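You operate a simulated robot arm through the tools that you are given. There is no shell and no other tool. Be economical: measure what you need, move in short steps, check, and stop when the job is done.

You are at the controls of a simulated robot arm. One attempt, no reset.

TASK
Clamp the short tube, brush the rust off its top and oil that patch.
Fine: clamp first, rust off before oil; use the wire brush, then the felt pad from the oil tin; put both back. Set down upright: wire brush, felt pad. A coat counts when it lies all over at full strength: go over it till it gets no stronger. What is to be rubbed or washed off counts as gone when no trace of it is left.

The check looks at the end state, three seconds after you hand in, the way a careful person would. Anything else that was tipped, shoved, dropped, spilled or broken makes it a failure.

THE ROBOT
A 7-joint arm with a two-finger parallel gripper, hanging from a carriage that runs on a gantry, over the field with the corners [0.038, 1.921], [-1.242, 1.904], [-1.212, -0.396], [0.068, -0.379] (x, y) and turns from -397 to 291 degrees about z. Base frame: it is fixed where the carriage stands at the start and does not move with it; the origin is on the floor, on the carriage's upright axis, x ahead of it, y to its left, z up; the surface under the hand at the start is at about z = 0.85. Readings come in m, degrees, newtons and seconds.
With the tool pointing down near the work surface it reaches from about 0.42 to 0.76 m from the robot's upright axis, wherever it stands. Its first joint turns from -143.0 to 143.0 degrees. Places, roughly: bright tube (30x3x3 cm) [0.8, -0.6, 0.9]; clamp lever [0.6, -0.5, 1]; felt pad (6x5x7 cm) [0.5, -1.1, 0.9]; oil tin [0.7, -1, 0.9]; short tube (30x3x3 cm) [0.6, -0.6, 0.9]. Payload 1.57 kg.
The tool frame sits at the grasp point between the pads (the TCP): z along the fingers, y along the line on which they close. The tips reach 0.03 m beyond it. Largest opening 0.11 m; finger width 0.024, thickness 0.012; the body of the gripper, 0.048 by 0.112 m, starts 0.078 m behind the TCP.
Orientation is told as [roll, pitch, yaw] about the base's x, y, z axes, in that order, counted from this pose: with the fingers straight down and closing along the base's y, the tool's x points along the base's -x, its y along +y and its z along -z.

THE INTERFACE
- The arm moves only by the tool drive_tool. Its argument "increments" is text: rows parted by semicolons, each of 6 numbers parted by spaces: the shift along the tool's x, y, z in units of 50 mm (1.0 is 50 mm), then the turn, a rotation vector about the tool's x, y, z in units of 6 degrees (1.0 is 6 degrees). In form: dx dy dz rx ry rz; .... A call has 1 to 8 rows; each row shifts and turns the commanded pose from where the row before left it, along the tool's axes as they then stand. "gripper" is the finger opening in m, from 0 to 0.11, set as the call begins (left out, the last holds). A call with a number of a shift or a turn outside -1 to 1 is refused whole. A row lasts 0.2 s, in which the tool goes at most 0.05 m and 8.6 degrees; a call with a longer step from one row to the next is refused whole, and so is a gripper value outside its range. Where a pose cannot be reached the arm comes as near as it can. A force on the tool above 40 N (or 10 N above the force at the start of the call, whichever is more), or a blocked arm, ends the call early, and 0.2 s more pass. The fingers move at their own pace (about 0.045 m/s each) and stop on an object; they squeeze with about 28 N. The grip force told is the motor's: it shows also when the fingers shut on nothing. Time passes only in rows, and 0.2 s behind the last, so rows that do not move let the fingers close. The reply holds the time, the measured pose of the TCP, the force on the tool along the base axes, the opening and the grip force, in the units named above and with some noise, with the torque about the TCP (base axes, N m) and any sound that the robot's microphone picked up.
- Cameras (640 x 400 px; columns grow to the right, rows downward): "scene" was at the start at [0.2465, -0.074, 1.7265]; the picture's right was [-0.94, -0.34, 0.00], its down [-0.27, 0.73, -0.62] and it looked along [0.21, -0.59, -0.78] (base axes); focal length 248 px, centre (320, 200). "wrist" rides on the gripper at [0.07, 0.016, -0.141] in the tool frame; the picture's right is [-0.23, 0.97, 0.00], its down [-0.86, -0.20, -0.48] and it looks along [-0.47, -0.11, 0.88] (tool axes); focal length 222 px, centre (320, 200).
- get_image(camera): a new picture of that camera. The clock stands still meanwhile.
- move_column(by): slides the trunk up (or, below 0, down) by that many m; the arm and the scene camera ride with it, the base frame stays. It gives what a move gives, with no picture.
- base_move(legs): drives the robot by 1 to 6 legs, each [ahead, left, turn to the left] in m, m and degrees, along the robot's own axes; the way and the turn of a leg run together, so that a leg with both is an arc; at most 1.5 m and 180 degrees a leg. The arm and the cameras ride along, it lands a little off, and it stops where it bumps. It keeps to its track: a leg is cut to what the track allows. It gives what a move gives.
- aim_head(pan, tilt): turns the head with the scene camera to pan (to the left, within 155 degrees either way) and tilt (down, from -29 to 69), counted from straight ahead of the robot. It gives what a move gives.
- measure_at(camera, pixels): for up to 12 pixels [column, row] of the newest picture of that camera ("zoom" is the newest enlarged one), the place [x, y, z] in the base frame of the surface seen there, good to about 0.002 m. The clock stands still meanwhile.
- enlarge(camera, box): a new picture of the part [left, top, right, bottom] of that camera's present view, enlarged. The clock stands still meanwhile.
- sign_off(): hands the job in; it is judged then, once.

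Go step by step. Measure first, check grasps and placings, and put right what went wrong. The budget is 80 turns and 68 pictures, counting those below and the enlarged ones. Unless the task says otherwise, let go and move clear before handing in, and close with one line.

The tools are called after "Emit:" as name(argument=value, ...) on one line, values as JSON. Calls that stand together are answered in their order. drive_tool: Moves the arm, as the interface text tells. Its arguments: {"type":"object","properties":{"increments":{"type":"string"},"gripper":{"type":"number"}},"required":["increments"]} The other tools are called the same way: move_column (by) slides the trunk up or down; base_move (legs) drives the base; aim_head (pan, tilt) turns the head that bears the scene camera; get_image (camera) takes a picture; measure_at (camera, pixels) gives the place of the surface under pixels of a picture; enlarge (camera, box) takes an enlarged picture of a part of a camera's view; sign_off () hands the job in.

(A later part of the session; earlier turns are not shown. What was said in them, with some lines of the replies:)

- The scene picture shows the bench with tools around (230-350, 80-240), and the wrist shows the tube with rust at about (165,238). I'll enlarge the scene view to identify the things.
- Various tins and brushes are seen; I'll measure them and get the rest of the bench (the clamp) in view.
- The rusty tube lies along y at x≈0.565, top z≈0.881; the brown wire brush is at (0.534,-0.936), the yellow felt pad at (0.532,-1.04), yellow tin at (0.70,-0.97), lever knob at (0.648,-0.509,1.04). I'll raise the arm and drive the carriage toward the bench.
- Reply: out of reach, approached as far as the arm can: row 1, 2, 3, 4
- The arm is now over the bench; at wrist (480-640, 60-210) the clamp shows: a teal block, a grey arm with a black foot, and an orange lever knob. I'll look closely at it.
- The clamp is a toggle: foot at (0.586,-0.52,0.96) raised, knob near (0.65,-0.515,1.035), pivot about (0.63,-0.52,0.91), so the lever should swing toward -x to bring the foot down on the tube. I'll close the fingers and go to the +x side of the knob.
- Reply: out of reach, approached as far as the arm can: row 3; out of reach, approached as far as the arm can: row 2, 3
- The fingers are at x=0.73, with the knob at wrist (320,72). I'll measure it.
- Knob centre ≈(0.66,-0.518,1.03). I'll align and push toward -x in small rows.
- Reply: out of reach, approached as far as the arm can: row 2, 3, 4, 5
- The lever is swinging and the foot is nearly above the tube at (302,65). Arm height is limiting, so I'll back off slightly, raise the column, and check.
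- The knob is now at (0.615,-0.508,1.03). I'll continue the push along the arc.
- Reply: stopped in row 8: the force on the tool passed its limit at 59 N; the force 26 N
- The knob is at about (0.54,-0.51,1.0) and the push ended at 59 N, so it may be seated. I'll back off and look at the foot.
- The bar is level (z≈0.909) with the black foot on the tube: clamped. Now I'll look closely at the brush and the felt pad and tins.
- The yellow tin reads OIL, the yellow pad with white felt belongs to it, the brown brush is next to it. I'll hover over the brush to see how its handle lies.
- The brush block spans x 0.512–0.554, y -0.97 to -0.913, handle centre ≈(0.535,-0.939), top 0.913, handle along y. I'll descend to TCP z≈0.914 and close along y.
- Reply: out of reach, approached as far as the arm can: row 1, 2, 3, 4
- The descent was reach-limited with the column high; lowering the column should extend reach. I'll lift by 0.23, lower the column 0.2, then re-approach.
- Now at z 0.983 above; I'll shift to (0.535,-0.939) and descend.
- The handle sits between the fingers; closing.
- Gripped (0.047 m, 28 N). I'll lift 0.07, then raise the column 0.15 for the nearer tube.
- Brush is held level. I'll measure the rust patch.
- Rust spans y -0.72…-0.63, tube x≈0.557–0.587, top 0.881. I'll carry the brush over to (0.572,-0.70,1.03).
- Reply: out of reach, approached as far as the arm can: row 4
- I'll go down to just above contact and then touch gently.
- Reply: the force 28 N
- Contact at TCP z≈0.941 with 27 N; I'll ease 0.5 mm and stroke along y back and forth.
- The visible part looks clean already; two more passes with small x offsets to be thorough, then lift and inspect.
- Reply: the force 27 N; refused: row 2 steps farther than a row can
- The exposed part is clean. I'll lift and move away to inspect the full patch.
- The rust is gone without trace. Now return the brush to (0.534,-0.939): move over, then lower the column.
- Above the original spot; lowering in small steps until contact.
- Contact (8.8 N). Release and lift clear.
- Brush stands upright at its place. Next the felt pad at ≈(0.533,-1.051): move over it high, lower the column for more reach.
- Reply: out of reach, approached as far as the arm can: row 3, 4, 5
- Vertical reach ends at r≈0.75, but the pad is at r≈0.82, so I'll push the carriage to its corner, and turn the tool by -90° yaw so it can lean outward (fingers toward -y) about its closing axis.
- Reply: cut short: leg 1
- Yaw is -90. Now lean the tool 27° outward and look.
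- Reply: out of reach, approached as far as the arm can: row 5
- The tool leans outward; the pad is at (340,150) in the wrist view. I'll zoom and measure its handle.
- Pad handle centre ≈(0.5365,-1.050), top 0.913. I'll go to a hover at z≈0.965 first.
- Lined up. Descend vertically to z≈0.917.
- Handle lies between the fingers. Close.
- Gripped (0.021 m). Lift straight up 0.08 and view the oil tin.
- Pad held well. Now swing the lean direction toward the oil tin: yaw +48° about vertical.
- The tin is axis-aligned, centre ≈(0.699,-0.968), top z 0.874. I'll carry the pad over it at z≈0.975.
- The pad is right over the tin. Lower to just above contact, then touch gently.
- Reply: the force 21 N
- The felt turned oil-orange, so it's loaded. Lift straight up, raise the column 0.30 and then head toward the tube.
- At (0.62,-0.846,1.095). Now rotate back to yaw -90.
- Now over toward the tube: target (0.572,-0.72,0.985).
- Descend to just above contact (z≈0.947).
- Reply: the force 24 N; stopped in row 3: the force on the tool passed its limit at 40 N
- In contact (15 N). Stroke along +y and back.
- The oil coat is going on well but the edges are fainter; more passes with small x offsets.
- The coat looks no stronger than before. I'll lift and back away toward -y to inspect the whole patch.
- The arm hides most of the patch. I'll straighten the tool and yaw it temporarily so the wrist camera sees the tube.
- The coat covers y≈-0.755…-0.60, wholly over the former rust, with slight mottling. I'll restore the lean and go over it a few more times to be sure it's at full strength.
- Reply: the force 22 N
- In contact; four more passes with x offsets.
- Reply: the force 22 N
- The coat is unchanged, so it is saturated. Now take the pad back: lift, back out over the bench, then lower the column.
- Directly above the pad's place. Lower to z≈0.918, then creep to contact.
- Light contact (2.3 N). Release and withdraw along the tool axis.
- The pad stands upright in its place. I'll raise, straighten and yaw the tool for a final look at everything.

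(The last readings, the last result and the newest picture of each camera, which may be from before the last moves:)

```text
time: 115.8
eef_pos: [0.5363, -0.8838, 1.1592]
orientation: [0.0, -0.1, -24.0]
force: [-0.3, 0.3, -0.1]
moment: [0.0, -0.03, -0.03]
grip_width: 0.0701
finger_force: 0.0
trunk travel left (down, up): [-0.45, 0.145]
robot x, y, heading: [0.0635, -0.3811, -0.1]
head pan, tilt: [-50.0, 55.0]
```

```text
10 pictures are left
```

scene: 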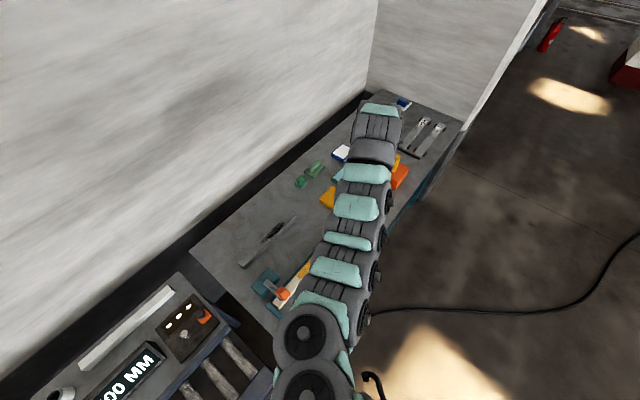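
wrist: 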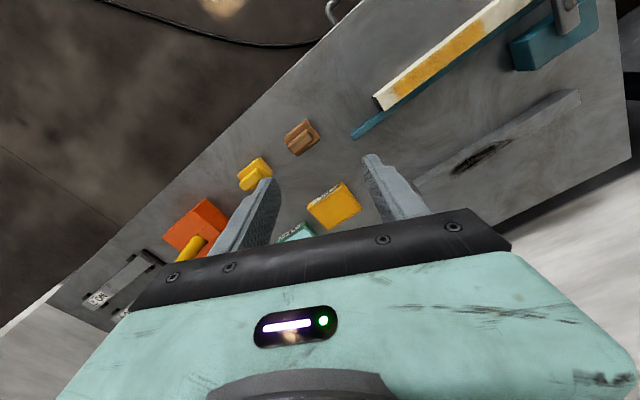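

Emit:
enlarge(camera="wrist", box=[360, 0, 600, 130])

Emit:
enlarge(camera="wrist", box=[220, 100, 380, 240])

```text
2.67 times, centred on (480, 65) of wrist
```

zoom: 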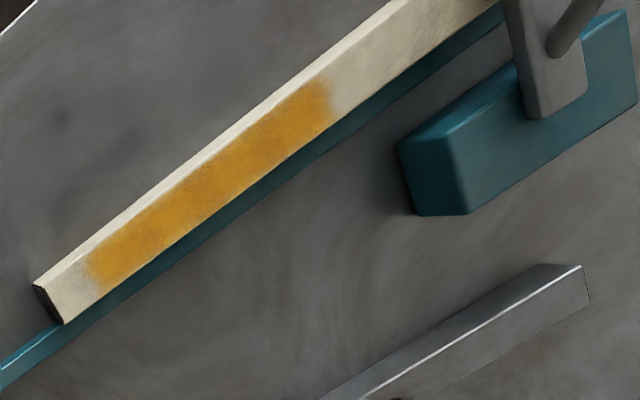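

```text
2.86 times, centred on (300, 170) of wrist
```

zoom: 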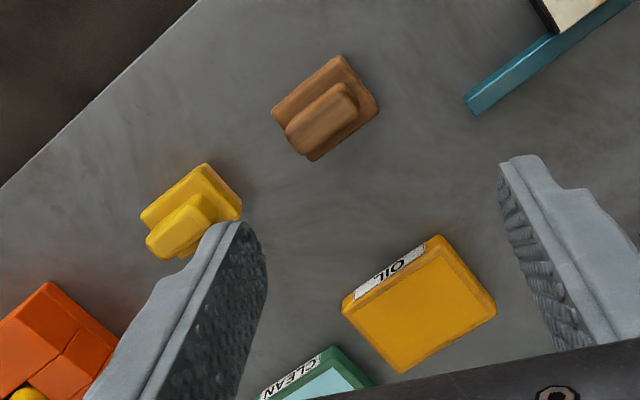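

The tube is still clamped, the coat is even over the patch, and the brush and pad stand upright where they came from. The gripper is empty and clear, so I'm handing in.

Emit:
sign_off()

```text
The job is handed in.
```

I clamped the short tube, brushed its top until no rust showed, and oiled that patch until more passes made no difference. The wire brush and felt pad are back upright in their places, and I handed the job in.
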